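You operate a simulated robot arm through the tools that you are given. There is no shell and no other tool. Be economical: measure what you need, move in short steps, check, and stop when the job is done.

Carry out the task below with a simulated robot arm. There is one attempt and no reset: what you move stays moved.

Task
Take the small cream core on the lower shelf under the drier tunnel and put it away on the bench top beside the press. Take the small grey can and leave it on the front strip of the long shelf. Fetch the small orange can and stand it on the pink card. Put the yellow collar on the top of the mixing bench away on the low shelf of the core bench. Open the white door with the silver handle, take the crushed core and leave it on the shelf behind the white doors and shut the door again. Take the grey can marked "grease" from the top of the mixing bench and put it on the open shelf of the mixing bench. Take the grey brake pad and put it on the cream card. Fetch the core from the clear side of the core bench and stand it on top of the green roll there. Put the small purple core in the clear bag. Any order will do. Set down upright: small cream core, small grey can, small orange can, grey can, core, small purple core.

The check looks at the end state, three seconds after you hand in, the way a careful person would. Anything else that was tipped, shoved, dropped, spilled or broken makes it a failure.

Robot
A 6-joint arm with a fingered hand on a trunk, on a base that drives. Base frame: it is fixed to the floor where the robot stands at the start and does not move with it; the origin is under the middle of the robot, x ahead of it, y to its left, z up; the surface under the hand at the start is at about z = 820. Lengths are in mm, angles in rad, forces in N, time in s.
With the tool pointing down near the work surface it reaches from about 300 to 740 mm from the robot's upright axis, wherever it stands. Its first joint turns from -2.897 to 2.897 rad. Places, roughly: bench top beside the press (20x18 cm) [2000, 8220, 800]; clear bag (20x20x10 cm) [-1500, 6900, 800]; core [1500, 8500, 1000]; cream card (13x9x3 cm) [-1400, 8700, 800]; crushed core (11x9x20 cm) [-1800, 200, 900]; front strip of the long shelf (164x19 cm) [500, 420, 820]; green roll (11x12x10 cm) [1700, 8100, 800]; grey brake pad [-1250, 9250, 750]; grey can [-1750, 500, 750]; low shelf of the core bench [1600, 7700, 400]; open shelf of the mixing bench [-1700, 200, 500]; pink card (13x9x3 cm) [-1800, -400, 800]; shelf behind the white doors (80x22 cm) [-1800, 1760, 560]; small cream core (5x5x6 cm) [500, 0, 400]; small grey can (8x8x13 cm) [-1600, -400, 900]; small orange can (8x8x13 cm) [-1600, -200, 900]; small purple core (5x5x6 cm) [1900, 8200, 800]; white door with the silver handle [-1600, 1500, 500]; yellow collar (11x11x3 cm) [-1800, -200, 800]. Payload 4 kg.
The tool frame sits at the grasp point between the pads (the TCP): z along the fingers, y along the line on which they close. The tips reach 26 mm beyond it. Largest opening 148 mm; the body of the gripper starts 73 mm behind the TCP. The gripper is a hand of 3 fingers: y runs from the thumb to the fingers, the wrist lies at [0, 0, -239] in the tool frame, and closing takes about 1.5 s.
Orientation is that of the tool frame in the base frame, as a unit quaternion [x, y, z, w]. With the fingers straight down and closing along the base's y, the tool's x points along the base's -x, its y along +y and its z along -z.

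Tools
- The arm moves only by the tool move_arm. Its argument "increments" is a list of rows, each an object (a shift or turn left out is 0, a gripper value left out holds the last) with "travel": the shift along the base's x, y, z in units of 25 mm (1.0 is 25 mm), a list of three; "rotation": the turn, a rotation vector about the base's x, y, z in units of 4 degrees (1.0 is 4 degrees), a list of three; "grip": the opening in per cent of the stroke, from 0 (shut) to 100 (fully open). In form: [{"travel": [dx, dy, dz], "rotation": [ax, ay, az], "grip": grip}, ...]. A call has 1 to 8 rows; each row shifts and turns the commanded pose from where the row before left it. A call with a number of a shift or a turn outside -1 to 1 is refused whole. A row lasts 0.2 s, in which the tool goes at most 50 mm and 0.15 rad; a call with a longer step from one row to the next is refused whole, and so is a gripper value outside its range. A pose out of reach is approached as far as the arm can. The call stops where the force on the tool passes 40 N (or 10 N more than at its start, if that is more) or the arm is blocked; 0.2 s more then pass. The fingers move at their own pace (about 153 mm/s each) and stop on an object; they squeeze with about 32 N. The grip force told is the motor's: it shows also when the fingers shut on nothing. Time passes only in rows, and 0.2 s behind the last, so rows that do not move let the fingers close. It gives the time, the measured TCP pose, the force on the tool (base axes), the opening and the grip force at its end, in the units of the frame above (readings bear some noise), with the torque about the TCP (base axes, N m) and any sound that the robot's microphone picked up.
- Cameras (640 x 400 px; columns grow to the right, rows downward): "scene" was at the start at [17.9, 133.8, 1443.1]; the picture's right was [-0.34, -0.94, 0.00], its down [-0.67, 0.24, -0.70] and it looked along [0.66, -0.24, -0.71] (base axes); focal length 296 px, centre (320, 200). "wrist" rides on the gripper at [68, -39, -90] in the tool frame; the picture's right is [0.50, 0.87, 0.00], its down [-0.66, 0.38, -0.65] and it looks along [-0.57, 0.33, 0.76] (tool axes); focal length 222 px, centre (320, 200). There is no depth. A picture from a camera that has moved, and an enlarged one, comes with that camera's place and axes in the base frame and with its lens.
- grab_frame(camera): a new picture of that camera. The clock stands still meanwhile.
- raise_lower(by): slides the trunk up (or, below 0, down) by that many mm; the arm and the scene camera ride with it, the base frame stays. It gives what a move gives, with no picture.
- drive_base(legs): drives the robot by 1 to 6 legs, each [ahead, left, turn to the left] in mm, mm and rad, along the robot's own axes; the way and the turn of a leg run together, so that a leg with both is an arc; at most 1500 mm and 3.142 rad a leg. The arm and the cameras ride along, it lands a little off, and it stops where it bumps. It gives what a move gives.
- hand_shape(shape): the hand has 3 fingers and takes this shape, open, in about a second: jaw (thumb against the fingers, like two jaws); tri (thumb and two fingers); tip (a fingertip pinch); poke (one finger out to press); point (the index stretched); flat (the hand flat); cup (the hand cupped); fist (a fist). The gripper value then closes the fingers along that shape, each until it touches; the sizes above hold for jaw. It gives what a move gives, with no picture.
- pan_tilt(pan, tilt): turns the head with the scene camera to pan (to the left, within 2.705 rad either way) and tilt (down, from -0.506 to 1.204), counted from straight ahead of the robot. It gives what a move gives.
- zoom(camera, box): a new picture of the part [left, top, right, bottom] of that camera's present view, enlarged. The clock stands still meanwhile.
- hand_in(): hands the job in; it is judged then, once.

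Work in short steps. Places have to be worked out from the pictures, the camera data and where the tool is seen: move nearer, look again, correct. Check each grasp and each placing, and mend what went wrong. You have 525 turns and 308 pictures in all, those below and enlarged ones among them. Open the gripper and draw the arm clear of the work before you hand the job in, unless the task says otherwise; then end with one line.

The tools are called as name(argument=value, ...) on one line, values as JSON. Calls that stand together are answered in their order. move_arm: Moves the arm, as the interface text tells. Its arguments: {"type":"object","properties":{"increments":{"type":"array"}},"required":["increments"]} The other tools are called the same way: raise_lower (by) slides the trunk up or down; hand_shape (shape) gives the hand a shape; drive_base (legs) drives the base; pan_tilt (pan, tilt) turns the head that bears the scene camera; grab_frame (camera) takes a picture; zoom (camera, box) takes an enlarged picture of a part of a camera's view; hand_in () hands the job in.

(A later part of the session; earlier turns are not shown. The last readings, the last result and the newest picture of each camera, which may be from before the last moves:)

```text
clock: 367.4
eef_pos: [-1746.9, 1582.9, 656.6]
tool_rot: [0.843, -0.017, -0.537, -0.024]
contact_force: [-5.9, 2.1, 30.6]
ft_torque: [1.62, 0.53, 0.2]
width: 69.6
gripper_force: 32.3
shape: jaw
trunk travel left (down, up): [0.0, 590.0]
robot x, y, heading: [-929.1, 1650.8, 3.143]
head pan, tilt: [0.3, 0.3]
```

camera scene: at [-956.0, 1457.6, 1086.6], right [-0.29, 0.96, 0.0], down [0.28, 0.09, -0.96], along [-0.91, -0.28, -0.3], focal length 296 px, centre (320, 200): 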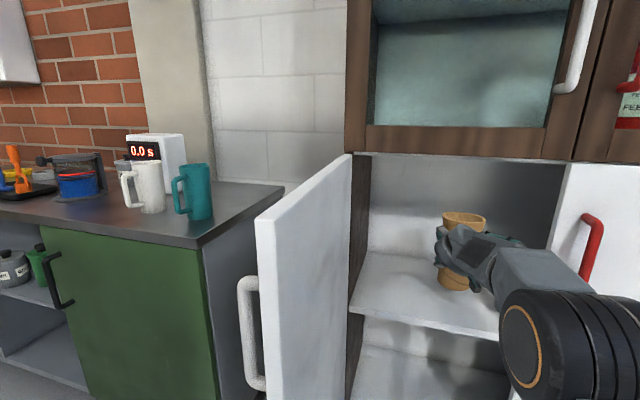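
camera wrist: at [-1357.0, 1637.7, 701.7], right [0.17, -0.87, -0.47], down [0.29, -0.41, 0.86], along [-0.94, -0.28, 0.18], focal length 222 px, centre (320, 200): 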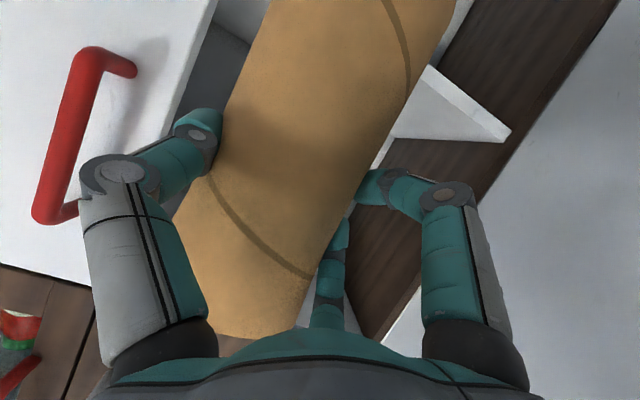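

Contact at z≈663 (shelf ≈555). Relax upward and release.

move_arm(increments=[{"travel": [0, 0, 0.2]}, {}, {"grip": 70}, {"grip": 85}, {"grip": 100}, {}, {}])

zoom(camera="scene", box=[360, 150, 560, 340])

grab_frame(camera="wrist")

```text
clock: 369.0
eef_pos: [-1746.5, 1583.0, 655.7]
tool_rot: [0.845, -0.016, -0.534, -0.023]
contact_force: [-1.1, -0.4, 0.2]
ft_torque: [-0.01, -0.01, -0.03]
width: 148.0
gripper_force: 0.1
shape: jaw
trunk travel left (down, up): [0.0, 590.0]
robot x, y, heading: [-926.4, 1646.1, 3.14]
head pan, tilt: [0.3, 0.3]
```

```text
2.11 times, centred on (460, 245) of scene
camera zoom: at [-955.8, 1457.6, 1086.6], right [-0.29, 0.96, 0.0], down [0.28, 0.09, -0.96], along [-0.91, -0.28, -0.3], focal length 623 px, centre (25, 105)
```

zoom: 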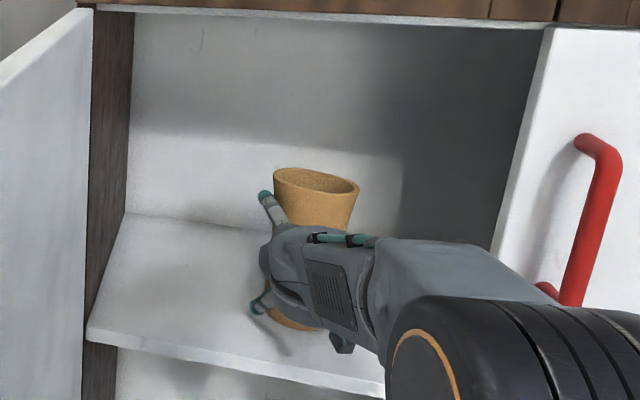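

```text
161 pictures are left
camera wrist: at [-1634.3, 1615.9, 634.3], right [0.17, -0.87, -0.47], down [0.29, -0.41, 0.86], along [-0.94, -0.28, 0.18], focal length 222 px, centre (320, 200)
```

wrist: 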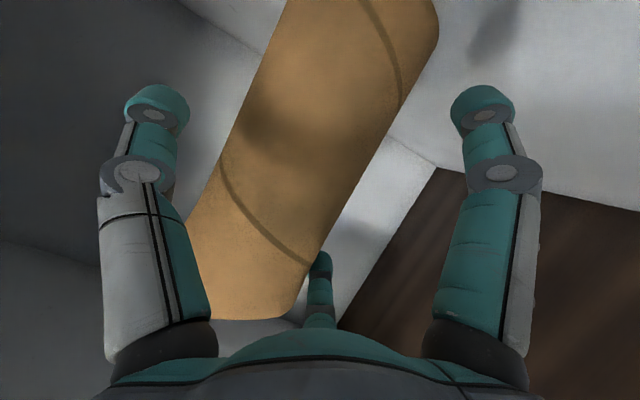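

Released and standing. Shift 10 mm left for clearance, then withdraw straight back.

drive_base(legs=[[0, 10, 0], [-100, 0, 0]])

drive_base(legs=[[-300, 0, 0]])

grab_frame(camera="scene")

```text
clock: 370.5
eef_pos: [-1645.2, 1574.4, 655.8]
tool_rot: [0.845, -0.018, -0.534, -0.025]
contact_force: [0.9, 1.0, 0.2]
ft_torque: [0.03, 0.0, -0.01]
width: 148.0
gripper_force: 0.1
shape: jaw
trunk travel left (down, up): [0.0, 590.0]
robot x, y, heading: [-825.5, 1635.5, 3.143]
head pan, tilt: [0.3, 0.3]
```

```text
clock: 372.5
eef_pos: [-1349.0, 1575.0, 658.1]
tool_rot: [0.845, -0.017, -0.534, -0.024]
contact_force: [-0.2, -0.1, 1.0]
ft_torque: [0.01, 0.04, 0.01]
width: 148.1
gripper_force: 0.1
shape: jaw
trunk travel left (down, up): [0.0, 590.0]
robot x, y, heading: [-532.5, 1636.1, 3.128]
head pan, tilt: [0.3, 0.3]
```

```text
160 pictures are left
camera scene: at [-559.1, 1446.7, 1086.6], right [-0.29, 0.96, 0.0], down [0.28, 0.09, -0.96], along [-0.91, -0.28, -0.3], focal length 296 px, centre (320, 200)
```

scene: 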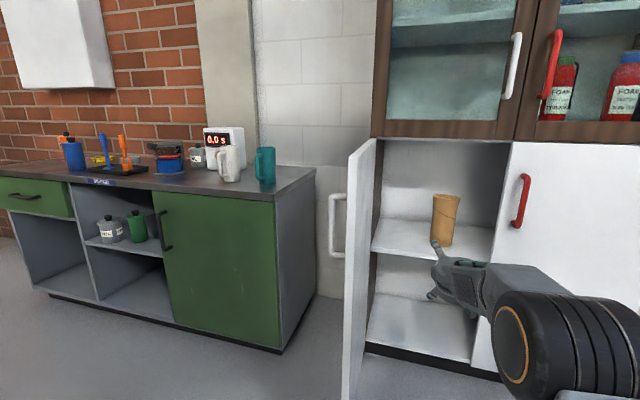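

The crushed core stands on the shelf. Now close the door: go around to its outer side with a closed hand.

move_arm(increments=[{"grip": 0}, {"travel": [0, 0, 0.5]}, {"travel": [0, 0, 0.5]}, {}])

drive_base(legs=[[-270, 0, 0.013], [0, 430, 0], [190, 0, 0]])

pan_tilt(pan=-0.3, tilt=0.4)

grab_frame(camera="scene")

grab_frame(camera="wrist")

```text
clock: 373.5
eef_pos: [-1350.6, 1572.7, 682.2]
tool_rot: [0.845, -0.016, -0.534, -0.023]
contact_force: [0.5, -0.7, 0.7]
ft_torque: [0.0, 0.02, -0.03]
width: 0.0
gripper_force: 31.8
shape: jaw
trunk travel left (down, up): [0.0, 590.0]
robot x, y, heading: [-529.5, 1635.3, 3.134]
head pan, tilt: [0.3, 0.3]
```

```text
clock: 378.8
eef_pos: [-1261.0, 1124.6, 681.5]
tool_rot: [0.845, -0.006, -0.534, -0.017]
contact_force: [-0.3, 0.6, -0.5]
ft_torque: [0.0, -0.01, 0.01]
width: 0.0
gripper_force: 32.4
shape: jaw
trunk travel left (down, up): [0.0, 590.0]
robot x, y, heading: [-442.8, 1207.4, -3.12]
head pan, tilt: [0.3, 0.3]
```

```text
clock: 379.8
eef_pos: [-1262.5, 1125.2, 681.6]
tool_rot: [0.846, -0.007, -0.533, -0.018]
contact_force: [-0.4, -0.6, 0.8]
ft_torque: [0.0, -0.02, -0.04]
width: 0.0
gripper_force: 32.0
shape: jaw
trunk travel left (down, up): [0.0, 590.0]
robot x, y, heading: [-444.7, 1211.9, -3.118]
head pan, tilt: [-0.3, 0.4]
```

```text
159 pictures are left
camera scene: at [-468.8, 1074.4, 1077.3], right [0.27, 0.96, 0.0], down [0.37, -0.11, -0.92], along [-0.89, 0.25, -0.39], focal length 296 px, centre (320, 200)
```

scene: 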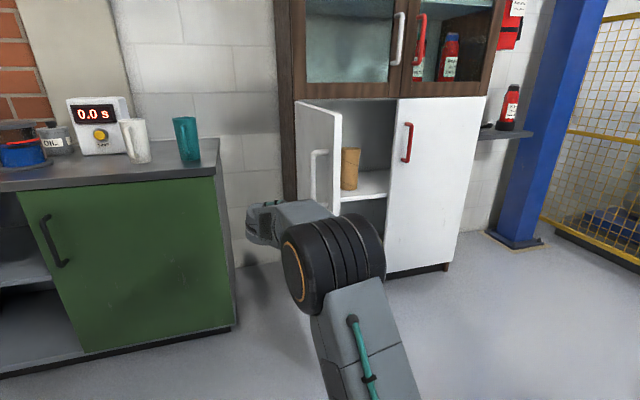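

```text
158 pictures are left
camera wrist: at [-1150.0, 1161.1, 659.7], right [0.19, -0.86, -0.47], down [0.3, -0.41, 0.86], along [-0.94, -0.3, 0.18], focal length 222 px, centre (320, 200)
```

wrist: 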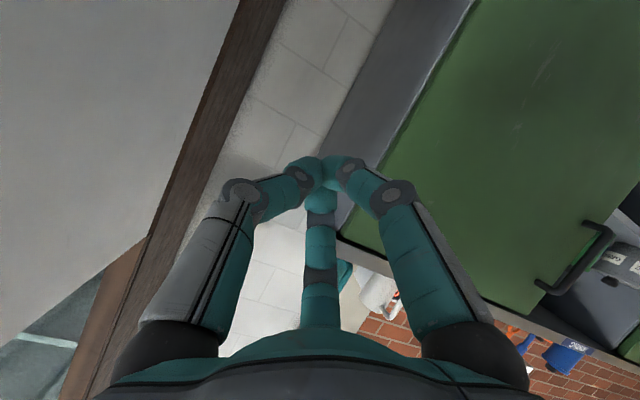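

Push the door by moving right in short legs.

drive_base(legs=[[0, -120, 0], [0, -25, 0], [0, -25, 0], [0, -25, 0], [0, -25, 0], [0, -25, 0]])

drive_base(legs=[[0, -25, 0], [0, -25, 0], [0, -25, 0], [0, -25, 0], [0, -25, 0], [0, -25, 0]])

grab_frame(camera="scene")

```text
clock: 383.1
eef_pos: [-1267.5, 1373.3, 681.6]
tool_rot: [0.845, -0.007, -0.534, -0.017]
contact_force: [0.0, 0.2, 0.3]
ft_torque: [-0.01, -0.05, 0.01]
width: 0.0
gripper_force: 31.6
shape: jaw
trunk travel left (down, up): [0.0, 590.0]
robot x, y, heading: [-449.5, 1456.2, -3.115]
head pan, tilt: [-0.3, 0.4]
```

```text
clock: 386.0
eef_pos: [-1270.2, 1523.0, 681.8]
tool_rot: [0.845, -0.006, -0.534, -0.018]
contact_force: [-0.1, -0.4, 0.3]
ft_torque: [0.03, 0.03, 0.0]
width: 0.1
gripper_force: 32.1
shape: jaw
trunk travel left (down, up): [0.0, 590.0]
robot x, y, heading: [-452.0, 1608.5, -3.117]
head pan, tilt: [-0.3, 0.4]
```

```text
157 pictures are left
camera scene: at [-477.7, 1473.4, 1077.3], right [0.27, 0.96, 0.0], down [0.37, -0.11, -0.92], along [-0.89, 0.25, -0.39], focal length 296 px, centre (320, 200)
```

scene: 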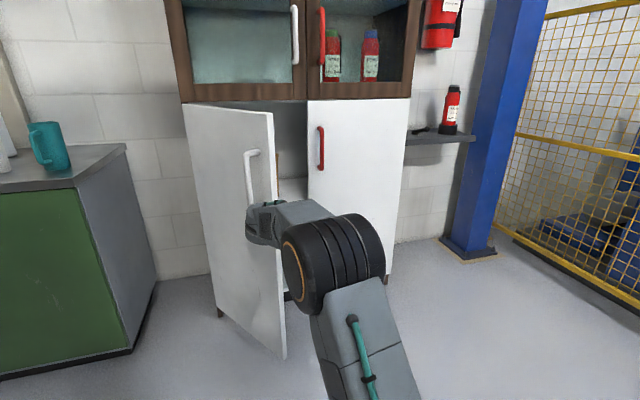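

Now push the door shut by driving forward in short legs.

drive_base(legs=[[40, 0, -0.025], [30, 0, 0], [30, 0, 0], [30, 0, 0], [30, 0, 0], [30, 0, 0]])

grab_frame(camera="scene")

```text
clock: 386.9
eef_pos: [-1294.7, 1540.5, 678.2]
tool_rot: [0.847, -0.019, -0.53, -0.024]
contact_force: [0.1, -0.1, 0.0]
ft_torque: [0.01, 0.05, 0.01]
width: 0.0
gripper_force: 31.7
shape: jaw
trunk travel left (down, up): [0.0, 590.0]
robot x, y, heading: [-481.3, 1607.7, -3.128]
head pan, tilt: [-0.3, 0.4]
stopped in leg 1: the force on the tool passed its limit at 48 N (the readings are from after the stop); the commanded pose is now the measured one
```

```text
156 pictures are left
camera scene: at [-503.3, 1473.6, 1077.3], right [0.29, 0.96, 0.0], down [0.37, -0.11, -0.92], along [-0.88, 0.27, -0.39], focal length 296 px, centre (320, 200)
```

scene: 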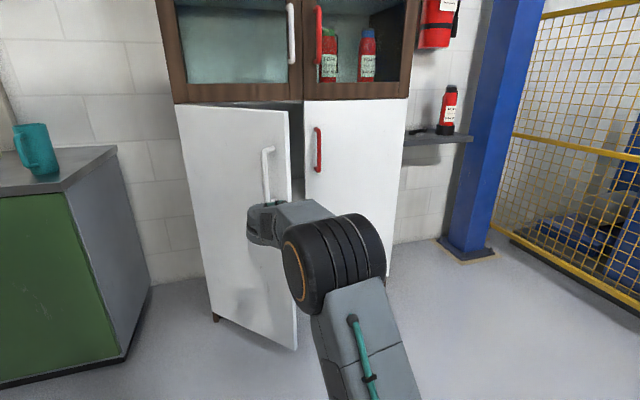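

It swings further; continue with gentle legs.

drive_base(legs=[[50, 0, 0], [20, 0, 0], [20, 0, 0], [20, 0, 0], [20, 0, 0], [20, 0, 0]])

drive_base(legs=[[20, 0, 0], [20, 0, 0], [20, 0, 0], [20, 0, 0], [20, 0, 0], [20, 0, 0]])

grab_frame(camera="scene")

```text
clock: 389.7
eef_pos: [-1442.1, 1540.5, 678.4]
tool_rot: [0.846, -0.018, -0.532, -0.024]
contact_force: [-0.6, 0.1, 0.0]
ft_torque: [-0.02, -0.02, 0.01]
width: 0.0
gripper_force: 31.5
shape: jaw
trunk travel left (down, up): [0.0, 590.0]
robot x, y, heading: [-628.2, 1607.2, -3.133]
head pan, tilt: [-0.3, 0.4]
```

```text
clock: 392.5
eef_pos: [-1562.8, 1539.3, 678.3]
tool_rot: [0.847, -0.018, -0.531, -0.023]
contact_force: [0.0, 0.2, -0.5]
ft_torque: [0.0, 0.02, -0.03]
width: 0.0
gripper_force: 31.8
shape: jaw
trunk travel left (down, up): [0.0, 590.0]
robot x, y, heading: [-745.4, 1606.6, -3.135]
head pan, tilt: [-0.3, 0.4]
```

```text
155 pictures are left
camera scene: at [-771.6, 1471.8, 1077.3], right [0.29, 0.96, 0.0], down [0.37, -0.11, -0.92], along [-0.88, 0.27, -0.39], focal length 296 px, centre (320, 200)
```

scene: 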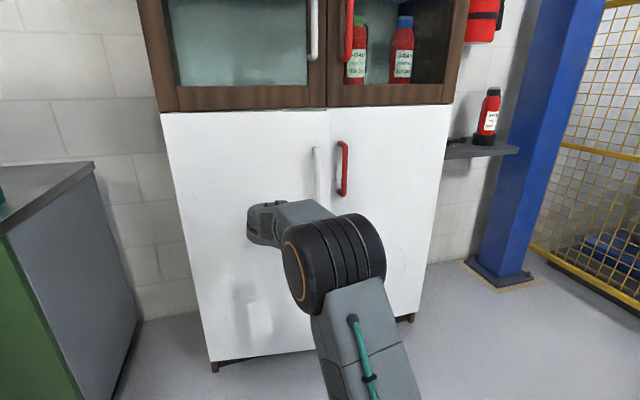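

Nearly shut; keep pushing gently until firm contact.

drive_base(legs=[[15, 0, 0], [15, 0, 0], [12, 0, 0], [10, 0, 0], [10, 0, 0]])

zoom(camera="scene", box=[140, 80, 460, 380])

```text
clock: 394.4
eef_pos: [-1612.1, 1539.4, 678.8]
tool_rot: [0.847, -0.019, -0.53, -0.023]
contact_force: [14.3, 0.2, 3.4]
ft_torque: [0.03, -0.02, -0.09]
width: 0.0
gripper_force: 31.7
shape: jaw
trunk travel left (down, up): [0.0, 590.0]
robot x, y, heading: [-800.5, 1604.7, -3.134]
head pan, tilt: [-0.3, 0.4]
stopped in leg 4: the force on the tool passed its limit at 51 N (the readings are from after the stop); the commanded pose is now the measured one
```

```text
1.33 times, centred on (300, 230) of scene
camera zoom: at [-821.6, 1471.5, 1077.3], right [0.29, 0.96, 0.0], down [0.37, -0.11, -0.92], along [-0.88, 0.27, -0.39], focal length 395 px, centre (347, 160)
```

zoom: 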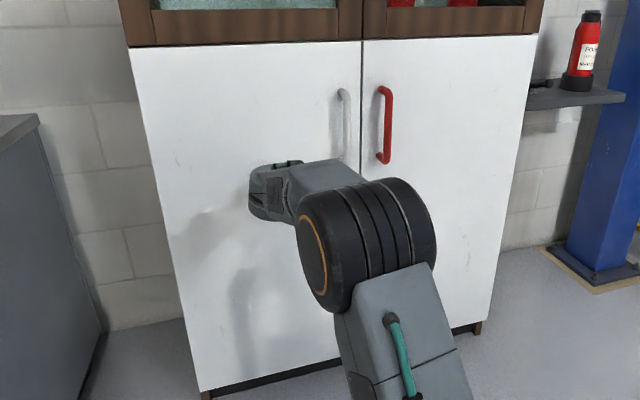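

The door is shut flush. Next the yellow collar: back away, restore the vertical hand, and go to the bench's left part.

drive_base(legs=[[-330, 0, -0.007]])

move_arm(increments=[{"rotation": [0, -1, 0], "grip": 100}, {"rotation": [0, -1, 0]}, {"rotation": [0, -1, 0]}, {"rotation": [0, -1, 0]}, {"rotation": [0, -1, 0]}, {"rotation": [0, -1, 0]}, {"rotation": [0, -1, 0]}, {"rotation": [0, -1, 0]}])

move_arm(increments=[{"rotation": [0, -1, 0], "travel": [1, 0, 0]}, {"rotation": [0, -1, 0], "travel": [1, 0, 0]}, {"rotation": [0, -1, 0], "travel": [1, 0, 0]}, {"rotation": [0, -1, 0], "travel": [1, 0, 0]}, {"rotation": [0, -1, 0], "travel": [1, 0, 0]}, {"rotation": [0, -1, 0], "travel": [1, 0, 0]}, {"rotation": [0, -1, 0], "travel": [1, 0, 0]}, {"rotation": [0, -1, 0], "travel": [1, 0, 0]}])

raise_lower(by=400)

drive_base(legs=[[0, 900, 0], [0, 860, 0]])

```text
clock: 396.6
eef_pos: [-1279.7, 1551.5, 678.0]
tool_rot: [0.848, -0.026, -0.529, -0.028]
contact_force: [0.0, 0.2, -0.8]
ft_torque: [0.02, -0.02, -0.02]
width: 0.0
gripper_force: 32.4
shape: jaw
trunk travel left (down, up): [0.0, 590.0]
robot x, y, heading: [-465.0, 1604.2, 3.135]
head pan, tilt: [-0.3, 0.4]
```

```text
clock: 398.4
eef_pos: [-1281.1, 1556.9, 679.9]
tool_rot: [0.95, -0.022, -0.308, -0.044]
contact_force: [1.5, -0.2, 0.2]
ft_torque: [0.0, 0.0, 0.06]
width: 148.1
gripper_force: 0.1
shape: jaw
out of reach, approached as far as the arm can: row 2
trunk travel left (down, up): [0.0, 590.0]
robot x, y, heading: [-464.6, 1602.4, 3.138]
head pan, tilt: [-0.3, 0.4]
```

```text
clock: 400.2
eef_pos: [-1081.5, 1557.7, 679.5]
tool_rot: [0.998, -0.01, -0.035, -0.048]
contact_force: [-0.5, 0.5, 0.5]
ft_torque: [-0.02, 0.04, 0.0]
width: 148.0
gripper_force: 0.0
shape: jaw
trunk travel left (down, up): [0.0, 590.0]
robot x, y, heading: [-464.8, 1602.6, 3.135]
head pan, tilt: [-0.3, 0.4]
```

```text
clock: 404.1
eef_pos: [-1081.3, 1557.3, 1079.3]
tool_rot: [0.998, -0.01, -0.036, -0.048]
contact_force: [-0.3, 0.0, -0.4]
ft_torque: [0.01, -0.02, 0.0]
width: 148.0
gripper_force: 0.0
shape: jaw
trunk travel left (down, up): [-400.0, 190.0]
robot x, y, heading: [-463.4, 1603.8, 3.132]
head pan, tilt: [-0.3, 0.4]
```

```text
clock: 412.9
eef_pos: [-1058.5, -201.3, 1079.4]
tool_rot: [0.998, 0.003, -0.037, -0.048]
contact_force: [-0.1, 0.1, 0.6]
ft_torque: [0.0, 0.04, 0.03]
width: 147.8
gripper_force: 0.0
shape: jaw
trunk travel left (down, up): [-400.0, 190.0]
robot x, y, heading: [-443.6, -135.9, -3.123]
head pan, tilt: [-0.3, 0.4]
```

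Correct the tilt and drive up to the bench.

move_arm(increments=[{"rotation": [-0.7, -0.5, 0]}, {"rotation": [-0.67, -0.5, 0]}, {"travel": [0.5, 0, 0]}, {"travel": [0.5, 0, 0]}])

drive_base(legs=[[625, 0, -0.018]])

grab_frame(camera="wrist")

pan_tilt(pan=0.4, tilt=0.7)

grab_frame(camera="scene")

```text
clock: 413.9
eef_pos: [-1032.7, -202.1, 1081.1]
tool_rot: [1.0, 0.003, -0.001, -0.001]
contact_force: [-0.1, -0.5, 0.0]
ft_torque: [-0.01, -0.01, -0.03]
width: 148.1
gripper_force: 0.0
shape: jaw
trunk travel left (down, up): [-400.0, 190.0]
robot x, y, heading: [-440.3, -138.2, -3.126]
head pan, tilt: [-0.3, 0.4]
```

```text
clock: 417.4
eef_pos: [-1649.8, -223.7, 1080.4]
tool_rot: [1.0, 0.008, -0.002, 0.0]
contact_force: [0.0, 0.0, 0.7]
ft_torque: [-0.03, -0.02, 0.0]
width: 147.8
gripper_force: 0.2
shape: jaw
trunk travel left (down, up): [-400.0, 190.0]
robot x, y, heading: [-1058.8, -152.2, -3.116]
head pan, tilt: [-0.3, 0.4]
```

```text
153 pictures are left
camera wrist: at [-1582.2, -183.8, 1169.8], right [0.51, -0.86, 0.0], down [-0.65, -0.39, 0.66], along [-0.56, -0.34, -0.75], focal length 222 px, centre (320, 200)
```

wrist: 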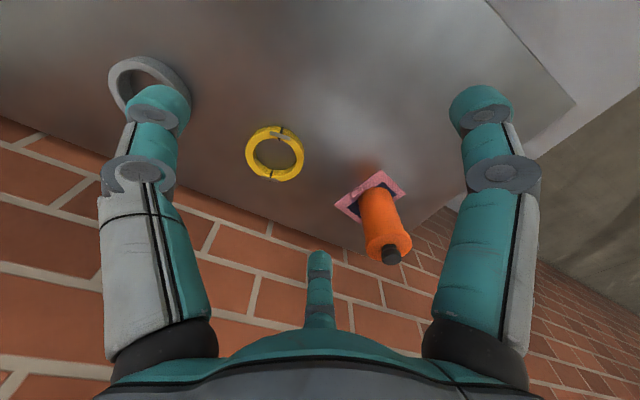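

```text
clock: 418.4
eef_pos: [-1648.9, -223.0, 1080.6]
tool_rot: [1.0, 0.008, -0.002, 0.001]
contact_force: [0.4, 0.3, -0.5]
ft_torque: [0.0, 0.0, 0.01]
width: 148.0
gripper_force: 0.1
shape: jaw
trunk travel left (down, up): [-400.0, 190.0]
robot x, y, heading: [-1059.3, -152.2, -3.109]
head pan, tilt: [0.4, 0.7]
```

```text
152 pictures are left
camera scene: at [-1070.1, -347.5, 1450.5], right [-0.42, 0.91, 0.0], down [0.59, 0.27, -0.77], along [-0.7, -0.32, -0.64], focal length 296 px, centre (320, 200)
```

scene: 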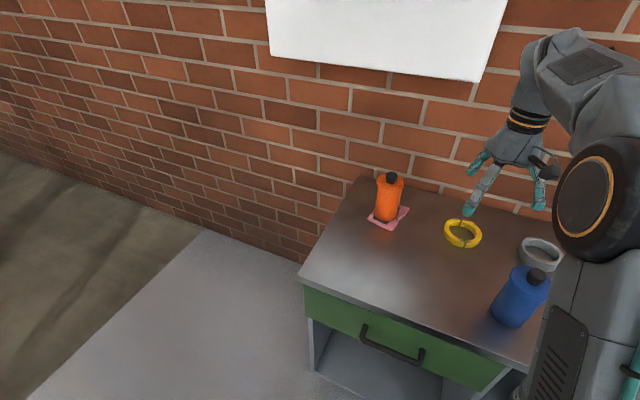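

Collar centre ≈(-1790,-217). Lower to z≈930, extend over it, check.

move_arm(increments=[{"travel": [0, 0, -1]}, {"travel": [-0.5, 0, -1]}, {"travel": [-0.8, 0, -1]}, {"travel": [-0.8, 0, -1]}, {"travel": [-0.9, 0, -1]}, {"travel": [-0.9, 0.1, -1]}, {"travel": [-0.9, 0.1, 0]}, {"travel": [-0.8, 0, 0]}])

grab_frame(camera="wrist")

```text
clock: 420.2
eef_pos: [-1790.4, -217.2, 930.5]
tool_rot: [1.0, 0.008, -0.001, 0.0]
contact_force: [0.1, 0.8, 0.9]
ft_torque: [0.01, -0.01, 0.0]
width: 147.7
gripper_force: 0.1
shape: jaw
trunk travel left (down, up): [-400.0, 190.0]
robot x, y, heading: [-1059.4, -152.6, -3.112]
head pan, tilt: [0.4, 0.7]
```

```text
151 pictures are left
camera wrist: at [-1722.7, -177.3, 1019.3], right [0.51, -0.86, 0.0], down [-0.65, -0.39, 0.66], along [-0.56, -0.34, -0.76], focal length 222 px, centre (320, 200)
```

wrist: 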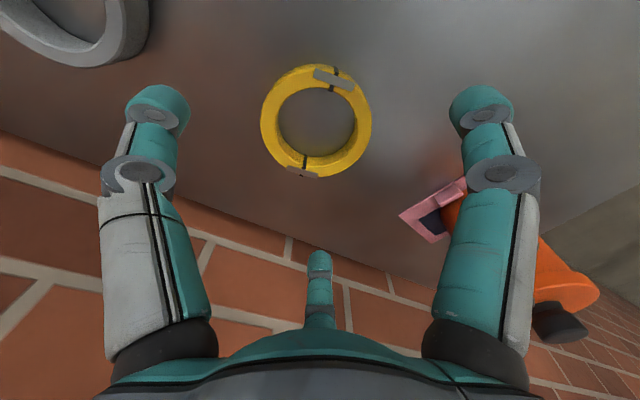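

Centred. Descend to just above the bench.

move_arm(increments=[{"travel": [0, 0, -1]}, {"travel": [0, 0, -1]}, {"travel": [0, 0, -1]}, {"travel": [0, 0, -0.8]}, {}])

grab_frame(camera="wrist")

```text
clock: 421.4
eef_pos: [-1788.1, -220.2, 835.3]
tool_rot: [1.0, 0.008, -0.002, 0.0]
contact_force: [-0.2, -0.3, 0.3]
ft_torque: [0.01, -0.01, -0.02]
width: 147.8
gripper_force: 0.1
shape: jaw
trunk travel left (down, up): [-400.0, 190.0]
robot x, y, heading: [-1054.7, -152.0, -3.113]
head pan, tilt: [0.4, 0.7]
```

```text
150 pictures are left
camera wrist: at [-1721.8, -179.8, 924.1], right [0.51, -0.86, 0.0], down [-0.65, -0.39, 0.66], along [-0.56, -0.34, -0.75], focal length 222 px, centre (320, 200)
```

wrist: 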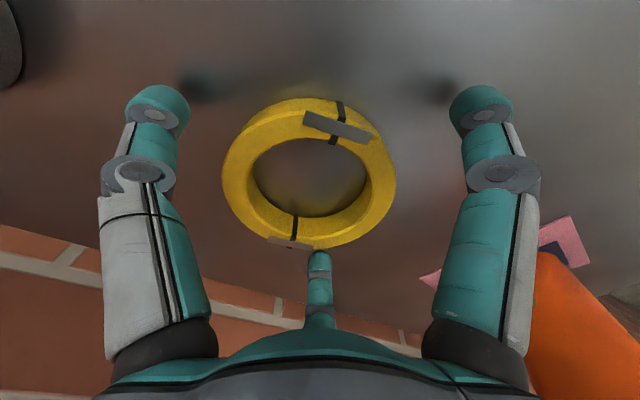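

Shift 8 mm in +y and close.

move_arm(increments=[{"travel": [0.05, 0.33, 0]}, {}, {"grip": 0}, {}, {}, {}, {}, {}])

move_arm(increments=[{"travel": [0, 0, 0.6]}, {"travel": [0, 0, 0.8]}, {}])

grab_frame(camera="wrist")

```text
clock: 423.2
eef_pos: [-1787.0, -210.2, 835.2]
tool_rot: [1.0, 0.007, -0.001, 0.0]
contact_force: [-1.1, 0.1, 0.8]
ft_torque: [0.01, -0.01, -0.02]
width: 82.6
gripper_force: 32.5
shape: jaw
trunk travel left (down, up): [-400.0, 190.0]
robot x, y, heading: [-1057.8, -156.0, -3.106]
head pan, tilt: [0.4, 0.7]
```

```text
clock: 424.0
eef_pos: [-1787.7, -208.4, 869.1]
tool_rot: [1.0, 0.008, -0.002, 0.0]
contact_force: [-0.7, 0.1, -0.3]
ft_torque: [0.05, 0.02, -0.03]
width: 82.4
gripper_force: 32.1
shape: jaw
trunk travel left (down, up): [-400.0, 190.0]
robot x, y, heading: [-1060.1, -149.1, -3.114]
head pan, tilt: [0.4, 0.7]
```

```text
149 pictures are left
camera wrist: at [-1720.2, -169.8, 959.1], right [0.51, -0.86, 0.0], down [-0.65, -0.39, 0.66], along [-0.56, -0.34, -0.75], focal length 222 px, centre (320, 200)
```

wrist: 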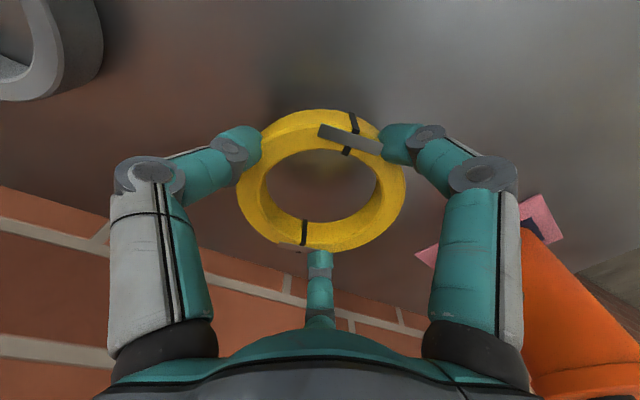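

Collar held. Retract, lift, and start the trip north: back off, turn to face +y, and move up the aisle.

move_arm(increments=[{"travel": [0.5, 0, 1]}, {"travel": [1, 0, 1]}, {"travel": [1, 0, 1]}, {"travel": [1, 0, 1]}, {"travel": [1, 0, 1]}, {"travel": [1, 0, 1]}, {"travel": [1, 0, 0]}, {"travel": [1, 0, 0]}])

drive_base(legs=[[-420, 0, 0], [0, 0, -1.6], [0, -400, 0], [1500, 0, 0], [1400, 0, 0]])

pan_tilt(pan=0.15, tilt=0.25)

grab_frame(camera="scene")

```text
clock: 425.8
eef_pos: [-1600.7, -210.9, 1021.2]
tool_rot: [1.0, 0.008, -0.002, 0.0]
contact_force: [-0.7, -0.5, -0.4]
ft_torque: [0.01, 0.01, 0.0]
width: 82.3
gripper_force: 31.9
shape: jaw
trunk travel left (down, up): [-400.0, 190.0]
robot x, y, heading: [-1057.2, -154.4, -3.111]
head pan, tilt: [0.4, 0.7]
```

```text
clock: 447.5
eef_pos: [-405.3, 3207.4, 1020.3]
tool_rot: [0.719, -0.695, -0.001, -0.001]
contact_force: [0.3, -1.0, -1.3]
ft_torque: [-0.03, 0.02, -0.05]
width: 81.8
gripper_force: 31.7
shape: jaw
trunk travel left (down, up): [-400.0, 190.0]
robot x, y, heading: [-337.7, 2664.4, 1.616]
head pan, tilt: [0.4, 0.7]
```

```text
clock: 448.4
eef_pos: [-403.0, 3206.5, 1020.4]
tool_rot: [0.72, -0.694, 0.0, -0.002]
contact_force: [-0.1, -0.6, -1.3]
ft_torque: [-0.02, 0.0, 0.0]
width: 82.2
gripper_force: 31.9
shape: jaw
trunk travel left (down, up): [-400.0, 190.0]
robot x, y, heading: [-332.4, 2663.6, 1.617]
head pan, tilt: [0.15, 0.25]
```

```text
148 pictures are left
camera scene: at [-511.5, 2690.2, 1491.2], right [0.98, 0.2, 0.0], down [0.05, -0.24, -0.97], along [-0.19, 0.95, -0.25], focal length 296 px, centre (320, 200)
```

scene: 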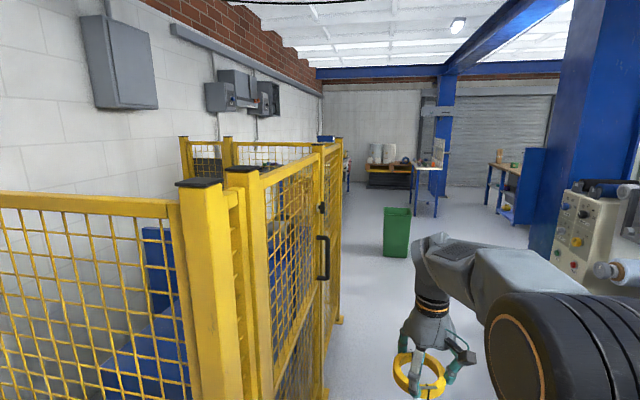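

Aisle clear: cage edge x≈-790, bin at ≈(-264,5980). Straighten and go on to y≈4850.

drive_base(legs=[[0, 0, -0.046], [1500, -120, 0], [650, 0, 0]])

pan_tilt(pan=-0.5, tilt=0.25)

grab_frame(camera="scene")

pan_tilt(pan=0.5, tilt=0.25)

grab_frame(camera="scene")

```text
refused: leg 2 is longer than a leg can be; nothing moved
```

```text
clock: 449.4
eef_pos: [-404.3, 3205.9, 1021.3]
tool_rot: [0.719, -0.695, -0.001, -0.001]
contact_force: [0.5, 0.2, -1.0]
ft_torque: [0.01, -0.01, 0.02]
width: 81.9
gripper_force: 31.9
shape: jaw
trunk travel left (down, up): [-400.0, 190.0]
robot x, y, heading: [-337.9, 2662.2, 1.619]
head pan, tilt: [-0.499, 0.25]
```

```text
147 pictures are left
camera scene: at [-452.5, 2682.6, 1491.3], right [0.9, -0.44, 0.0], down [-0.11, -0.22, -0.97], along [0.42, 0.87, -0.25], focal length 296 px, centre (320, 200)
```

scene: 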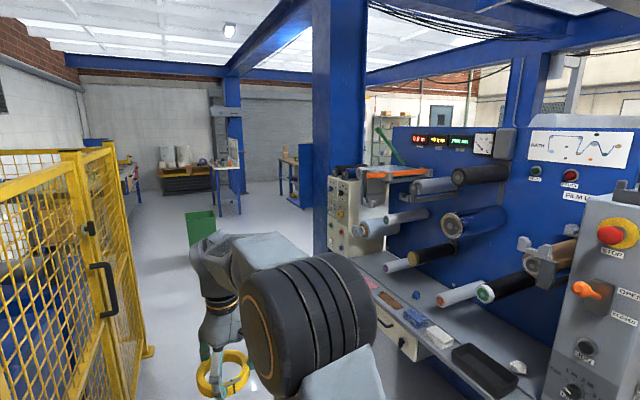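

```text
clock: 450.7
eef_pos: [-404.6, 3205.8, 1020.4]
tool_rot: [0.719, -0.695, -0.001, -0.002]
contact_force: [0.0, 0.2, 0.1]
ft_torque: [-0.02, -0.01, -0.04]
width: 82.2
gripper_force: 32.3
shape: jaw
trunk travel left (down, up): [-400.0, 190.0]
robot x, y, heading: [-335.8, 2667.5, 1.618]
head pan, tilt: [0.499, 0.25]
```

```text
146 pictures are left
camera scene: at [-541.6, 2678.4, 1491.3], right [0.85, 0.52, 0.0], down [0.13, -0.21, -0.97], along [-0.5, 0.83, -0.25], focal length 296 px, centre (320, 200)
```

scene: 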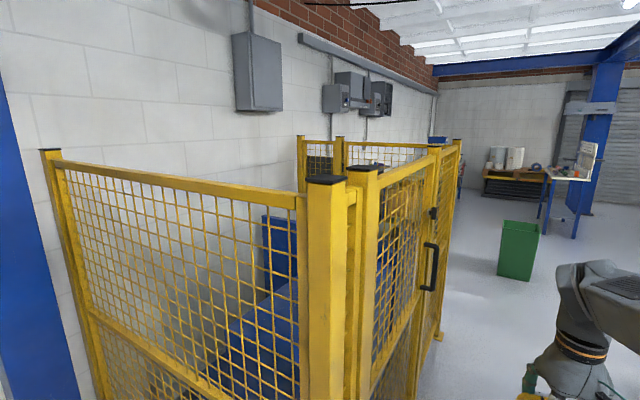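

Aisle centre is about x≈-340. Straighten and advance to y≈4700.

drive_base(legs=[[0, 0, -0.047], [1450, 0, 0], [550, 0, 0]])

pan_tilt(pan=-0.7, tilt=0.25)

grab_frame(camera="scene")

pan_tilt(pan=0.4, tilt=0.25)

grab_frame(camera="scene")

```text
clock: 460.9
eef_pos: [-533.9, 5175.3, 1019.8]
tool_rot: [0.731, -0.682, -0.001, -0.001]
contact_force: [0.2, -0.7, -1.3]
ft_torque: [-0.05, -0.01, 0.02]
width: 82.2
gripper_force: 31.8
shape: jaw
trunk travel left (down, up): [-400.0, 190.0]
robot x, y, heading: [-446.6, 4635.3, 1.653]
head pan, tilt: [0.499, 0.25]
```

```text
clock: 462.3
eef_pos: [-533.6, 5174.9, 1020.0]
tool_rot: [0.731, -0.682, -0.001, -0.001]
contact_force: [-0.8, -0.1, -1.7]
ft_torque: [0.0, -0.01, 0.02]
width: 82.1
gripper_force: 32.0
shape: jaw
trunk travel left (down, up): [-400.0, 190.0]
robot x, y, heading: [-445.2, 4636.6, 1.654]
head pan, tilt: [-0.7, 0.25]
```

```text
145 pictures are left
camera scene: at [-546.6, 4640.0, 1491.3], right [0.82, -0.58, 0.0], down [-0.14, -0.2, -0.97], along [0.56, 0.79, -0.25], focal length 296 px, centre (320, 200)
```

scene: 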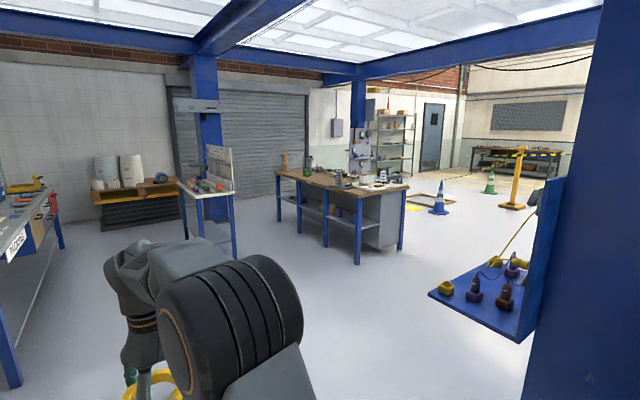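

```text
clock: 463.7
eef_pos: [-533.9, 5174.7, 1019.9]
tool_rot: [0.731, -0.682, -0.001, -0.001]
contact_force: [-0.1, -0.6, -1.3]
ft_torque: [0.02, 0.01, 0.02]
width: 82.1
gripper_force: 31.4
shape: jaw
trunk travel left (down, up): [-400.0, 190.0]
robot x, y, heading: [-446.6, 4635.4, 1.652]
head pan, tilt: [0.4, 0.25]
```

```text
144 pictures are left
camera scene: at [-643.9, 4646.6, 1491.3], right [0.89, 0.46, 0.0], down [0.11, -0.22, -0.97], along [-0.45, 0.86, -0.25], focal length 296 px, centre (320, 200)
```

scene: 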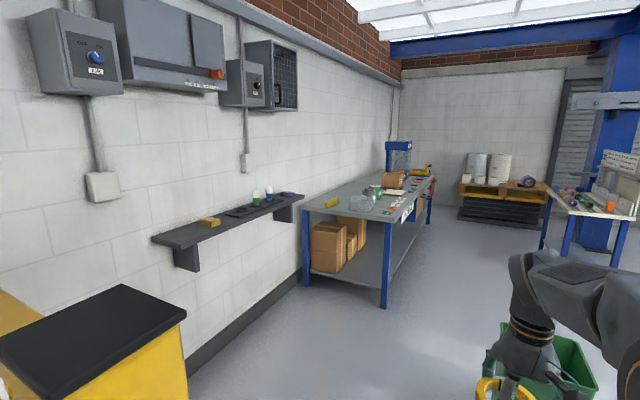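

Open area ahead. Core bench: front side x≈1540, y 6850–8800. I proceed diagonally past the bin and stop at about (800,7300).

drive_base(legs=[[0, 0, -0.082], [864, -546, 0]])

drive_base(legs=[[800, -500, 0]])

pan_tilt(pan=-0.6, tilt=0.35)

grab_frame(camera="scene")

```text
clock: 469.4
eef_pos: [24.2, 6034.8, 1020.6]
tool_rot: [0.717, -0.697, -0.002, -0.002]
contact_force: [-0.6, -0.6, -0.8]
ft_torque: [0.0, 0.0, -0.01]
width: 82.4
gripper_force: 31.8
shape: jaw
trunk travel left (down, up): [-400.0, 190.0]
robot x, y, heading: [91.6, 5494.1, 1.613]
head pan, tilt: [0.4, 0.25]
```

```text
clock: 474.3
eef_pos: [479.4, 6843.6, 1020.6]
tool_rot: [0.724, -0.69, -0.001, -0.001]
contact_force: [0.2, 0.0, -1.3]
ft_torque: [0.0, 0.02, 0.01]
width: 82.2
gripper_force: 32.5
shape: jaw
trunk travel left (down, up): [-400.0, 190.0]
robot x, y, heading: [551.3, 6306.5, 1.633]
head pan, tilt: [0.4, 0.25]
```

```text
clock: 475.6
eef_pos: [478.4, 6844.2, 1020.1]
tool_rot: [0.724, -0.69, -0.001, 0.0]
contact_force: [-0.2, -0.6, -0.7]
ft_torque: [-0.01, 0.0, -0.02]
width: 82.4
gripper_force: 32.0
shape: jaw
trunk travel left (down, up): [-400.0, 190.0]
robot x, y, heading: [554.1, 6305.5, 1.631]
head pan, tilt: [-0.6, 0.351]
```

```text
143 pictures are left
camera scene: at [446.7, 6313.5, 1481.9], right [0.86, -0.51, 0.0], down [-0.18, -0.3, -0.94], along [0.48, 0.81, -0.34], focal length 296 px, centre (320, 200)
```

scene: 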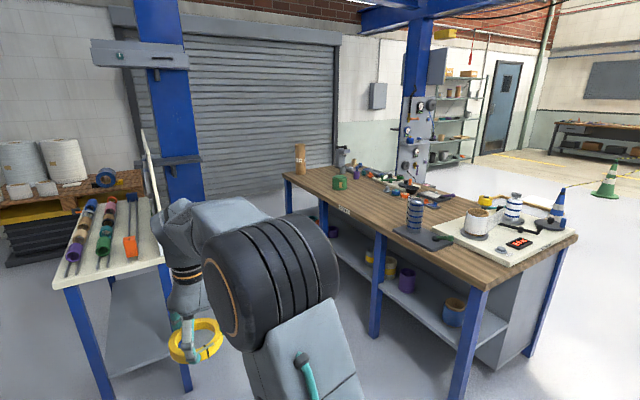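

Core bench front edge ≈x=1430. Drive to about (760,7350) and turn to face it.

drive_base(legs=[[1036, -263, 0], [0, 0, -1.631]])

raise_lower(by=-250)

pan_tilt(pan=-0.3, tilt=0.4)

grab_frame(camera="scene")

pan_tilt(pan=0.4, tilt=0.4)

grab_frame(camera="scene")

```text
clock: 485.0
eef_pos: [1292.6, 7416.1, 1021.7]
tool_rot: [-0.009, 1.0, 0.0, 0.001]
contact_force: [0.6, -0.3, -0.2]
ft_torque: [-0.02, 0.04, 0.0]
width: 82.3
gripper_force: 31.7
shape: jaw
trunk travel left (down, up): [-400.0, 190.0]
robot x, y, heading: [748.7, 7358.1, 0.032]
head pan, tilt: [-0.6, 0.351]
```

```text
clock: 487.5
eef_pos: [1294.0, 7416.0, 770.1]
tool_rot: [-0.008, 1.0, -0.001, 0.002]
contact_force: [0.2, 0.3, -1.7]
ft_torque: [-0.01, 0.01, 0.0]
width: 81.5
gripper_force: 31.5
shape: jaw
trunk travel left (down, up): [-150.0, 440.0]
robot x, y, heading: [751.0, 7352.0, 0.035]
head pan, tilt: [-0.6, 0.351]
```

```text
clock: 488.3
eef_pos: [1293.2, 7415.9, 771.5]
tool_rot: [-0.008, 1.0, 0.0, 0.002]
contact_force: [1.0, -1.2, -0.5]
ft_torque: [-0.03, -0.01, 0.02]
width: 81.7
gripper_force: 32.2
shape: jaw
trunk travel left (down, up): [-150.0, 440.0]
robot x, y, heading: [753.6, 7358.5, 0.029]
head pan, tilt: [-0.3, 0.4]
```

```text
142 pictures are left
camera scene: at [776.8, 7491.7, 1227.3], right [-0.27, -0.96, 0.0], down [-0.38, 0.1, -0.92], along [0.89, -0.25, -0.39], focal length 296 px, centre (320, 200)
```

scene: 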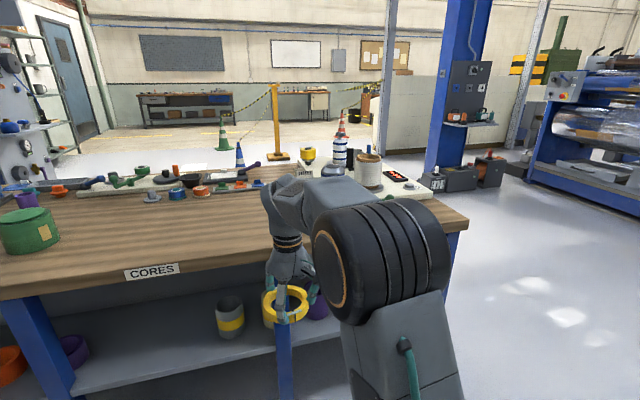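

```text
clock: 489.4
eef_pos: [1294.4, 7415.5, 770.7]
tool_rot: [-0.008, 1.0, 0.0, 0.002]
contact_force: [-0.4, 0.5, -0.3]
ft_torque: [-0.02, 0.0, 0.03]
width: 81.9
gripper_force: 31.7
shape: jaw
trunk travel left (down, up): [-150.0, 440.0]
robot x, y, heading: [749.4, 7355.0, 0.03]
head pan, tilt: [0.4, 0.4]
```

```text
141 pictures are left
camera scene: at [771.7, 7555.0, 1227.3], right [0.42, -0.91, 0.0], down [-0.35, -0.16, -0.92], along [0.84, 0.38, -0.39], focal length 296 px, centre (320, 200)
```

scene: 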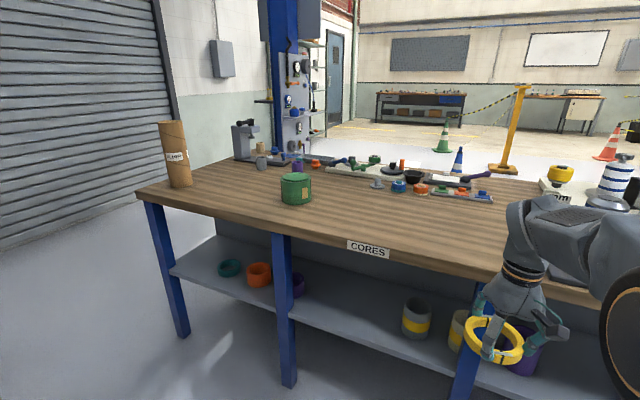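

The low shelf is free around y≈7790. I'll tilt the hand 40° and slide the collar in there. Position first.

drive_base(legs=[[0, 375, -0.03]])

raise_lower(by=-150)

move_arm(increments=[{"rotation": [0, -1, 0]}, {"rotation": [0, -1, 0]}, {"rotation": [0, -1, 0]}, {"rotation": [0, -1, 0]}, {"rotation": [0, -1, 0], "travel": [0, 0, -0.8]}, {"rotation": [0, -1, 0], "travel": [0, 0, -0.8]}, {"rotation": [0, -1, 0], "travel": [0, 0, -0.8]}, {"rotation": [0, -1, 0], "travel": [0, 0, -0.8]}])

move_arm(increments=[{"rotation": [0, -1, 0], "travel": [0, 0, -0.4]}, {"rotation": [0, -1, 0], "travel": [0, 0, -0.4]}, {}])

pan_tilt(pan=0.3, tilt=0.6)

grab_frame(camera="scene")

grab_frame(camera="wrist")

```text
clock: 491.8
eef_pos: [1288.0, 7775.5, 770.5]
tool_rot: [0.006, 1.0, 0.0, 0.002]
contact_force: [0.5, -0.2, -1.6]
ft_torque: [-0.01, 0.0, -0.01]
width: 81.7
gripper_force: 32.0
shape: jaw
trunk travel left (down, up): [-150.0, 440.0]
robot x, y, heading: [747.9, 7734.1, 0.002]
head pan, tilt: [0.4, 0.4]
```

```text
clock: 493.6
eef_pos: [1288.5, 7776.3, 620.3]
tool_rot: [0.006, 1.0, 0.0, 0.001]
contact_force: [-1.0, 1.2, -1.5]
ft_torque: [-0.02, 0.02, 0.0]
width: 81.7
gripper_force: 31.7
shape: jaw
trunk travel left (down, up): [0.0, 590.0]
robot x, y, heading: [743.8, 7734.3, 0.001]
head pan, tilt: [0.4, 0.4]
```

```text
clock: 495.4
eef_pos: [1289.9, 7775.5, 539.8]
tool_rot: [0.006, 0.961, 0.001, 0.277]
contact_force: [0.7, 0.1, -0.2]
ft_torque: [-0.03, 0.01, -0.02]
width: 82.0
gripper_force: 32.2
shape: jaw
trunk travel left (down, up): [0.0, 590.0]
robot x, y, heading: [745.2, 7732.7, 0.001]
head pan, tilt: [0.4, 0.4]
```

```text
clock: 496.1
eef_pos: [1291.4, 7763.4, 535.4]
tool_rot: [0.013, 0.954, -0.019, 0.3]
contact_force: [-0.9, 0.8, -0.9]
ft_torque: [-0.03, 0.05, -0.04]
width: 81.5
gripper_force: 31.9
shape: jaw
out of reach, approached as far as the arm can: row 1, 2
trunk travel left (down, up): [0.0, 590.0]
robot x, y, heading: [743.8, 7731.5, -0.001]
head pan, tilt: [0.4, 0.4]
```

```text
clock: 496.9
eef_pos: [1292.5, 7764.3, 535.4]
tool_rot: [0.013, 0.954, -0.019, 0.3]
contact_force: [0.1, -0.6, -0.7]
ft_torque: [0.01, 0.03, 0.01]
width: 81.5
gripper_force: 31.8
shape: jaw
trunk travel left (down, up): [0.0, 590.0]
robot x, y, heading: [743.2, 7732.9, 0.001]
head pan, tilt: [0.3, 0.6]
```

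```text
140 pictures are left
camera scene: at [770.7, 7921.4, 1059.1], right [0.3, -0.95, 0.0], down [-0.54, -0.17, -0.83], along [0.79, 0.25, -0.56], focal length 296 px, centre (320, 200)
```

scene: 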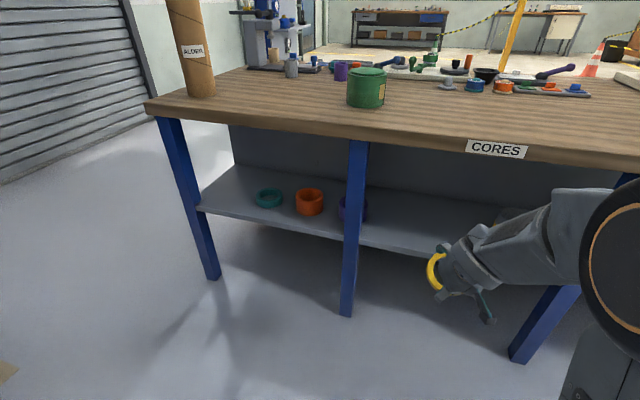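

```text
139 pictures are left
camera wrist: at [1183.9, 7729.8, 571.4], right [-0.38, 0.87, -0.31], down [0.18, 0.4, 0.9], along [0.91, 0.28, -0.31], focal length 222 px, centre (320, 200)
```

wrist: 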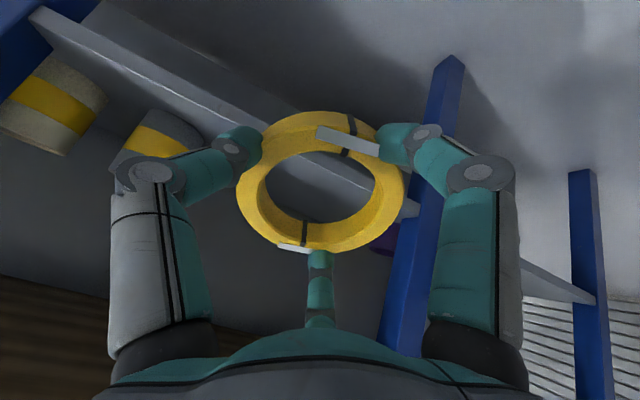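

Extend the arm outwards (this frees the wrist) toward the shelf, keeping z≈520.

move_arm(increments=[{"travel": [1, 0.1, 0]}, {"travel": [1, 0.1, 0]}, {"travel": [1, 0.1, 0]}, {"travel": [1, 0.1, 0]}, {}])

grab_frame(camera="wrist")

grab_frame(camera="scene")

```text
clock: 498.1
eef_pos: [1391.3, 7775.8, 537.5]
tool_rot: [0.013, 0.954, -0.018, 0.3]
contact_force: [0.3, 0.4, -0.2]
ft_torque: [0.0, 0.04, 0.01]
width: 81.6
gripper_force: 32.2
shape: jaw
trunk travel left (down, up): [0.0, 590.0]
robot x, y, heading: [744.0, 7735.6, 0.002]
head pan, tilt: [0.3, 0.6]
```

```text
138 pictures are left
camera wrist: at [1282.6, 7741.2, 572.7], right [-0.38, 0.87, -0.31], down [0.18, 0.4, 0.9], along [0.91, 0.28, -0.31], focal length 222 px, centre (320, 200)
```

wrist: 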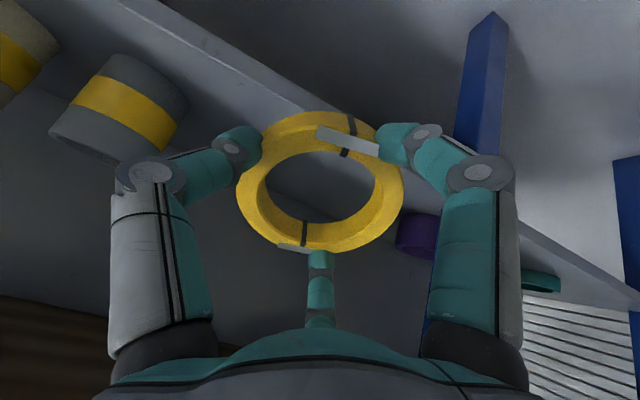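

```text
137 pictures are left
camera scene: at [770.7, 7921.3, 1059.1], right [0.3, -0.95, 0.0], down [-0.54, -0.17, -0.83], along [0.79, 0.24, -0.56], focal length 296 px, centre (320, 200)
```

scene: 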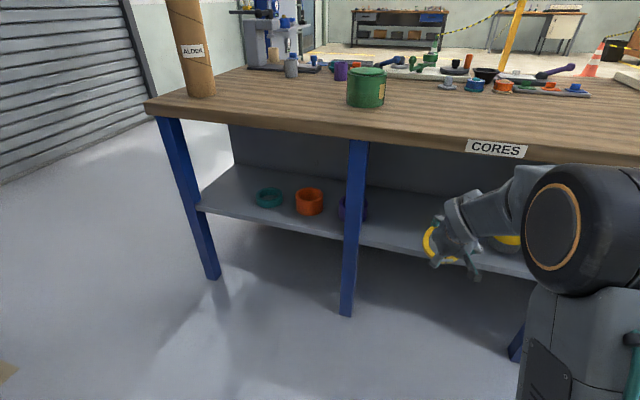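

Shelf ≈z 405, front ≈1505. Extend to x≈1557 while lowering to ≈502.

move_arm(increments=[{"travel": [0.95, 0, -0.2]}, {"travel": [0.95, 0, -0.2]}, {"travel": [0.95, 0, -0.2]}, {"travel": [0.95, 0, -0.2]}, {"travel": [0.95, 0, -0.2]}, {"travel": [0.95, 0, -0.2]}, {"travel": [0.95, 0, -0.2]}, {}])

grab_frame(camera="wrist")

zoom(camera="scene", box=[340, 130, 560, 300])

```text
clock: 499.9
eef_pos: [1559.1, 7773.2, 501.7]
tool_rot: [0.014, 0.954, -0.02, 0.3]
contact_force: [0.0, 0.2, -1.4]
ft_torque: [-0.02, 0.0, 0.03]
width: 81.6
gripper_force: 31.6
shape: jaw
trunk travel left (down, up): [0.0, 590.0]
robot x, y, heading: [751.4, 7732.3, 0.007]
head pan, tilt: [0.3, 0.6]
```

```text
136 pictures are left
camera wrist: at [1450.2, 7737.9, 538.6], right [-0.38, 0.87, -0.31], down [0.18, 0.4, 0.9], along [0.91, 0.28, -0.31], focal length 222 px, centre (320, 200)
```

wrist: 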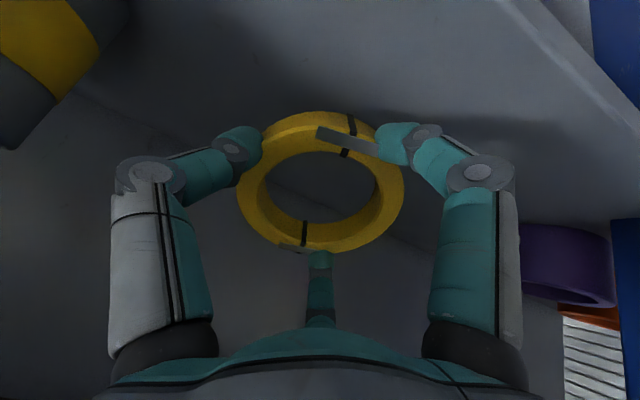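

```text
2.35 times, centred on (450, 215) of scene
camera zoom: at [770.8, 7921.3, 1059.1], right [0.3, -0.95, 0.0], down [-0.54, -0.17, -0.82], along [0.79, 0.24, -0.57], focal length 697 px, centre (14, 165)
```

zoom: 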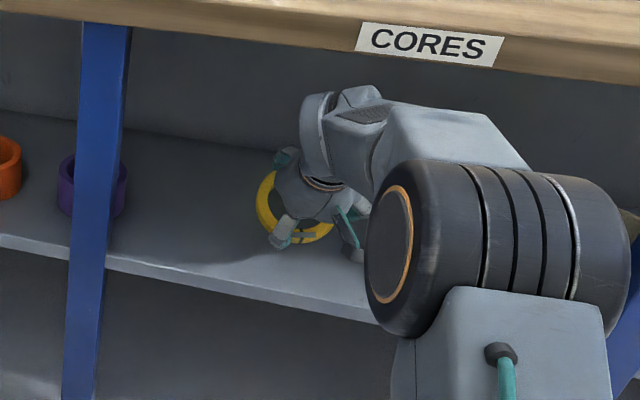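

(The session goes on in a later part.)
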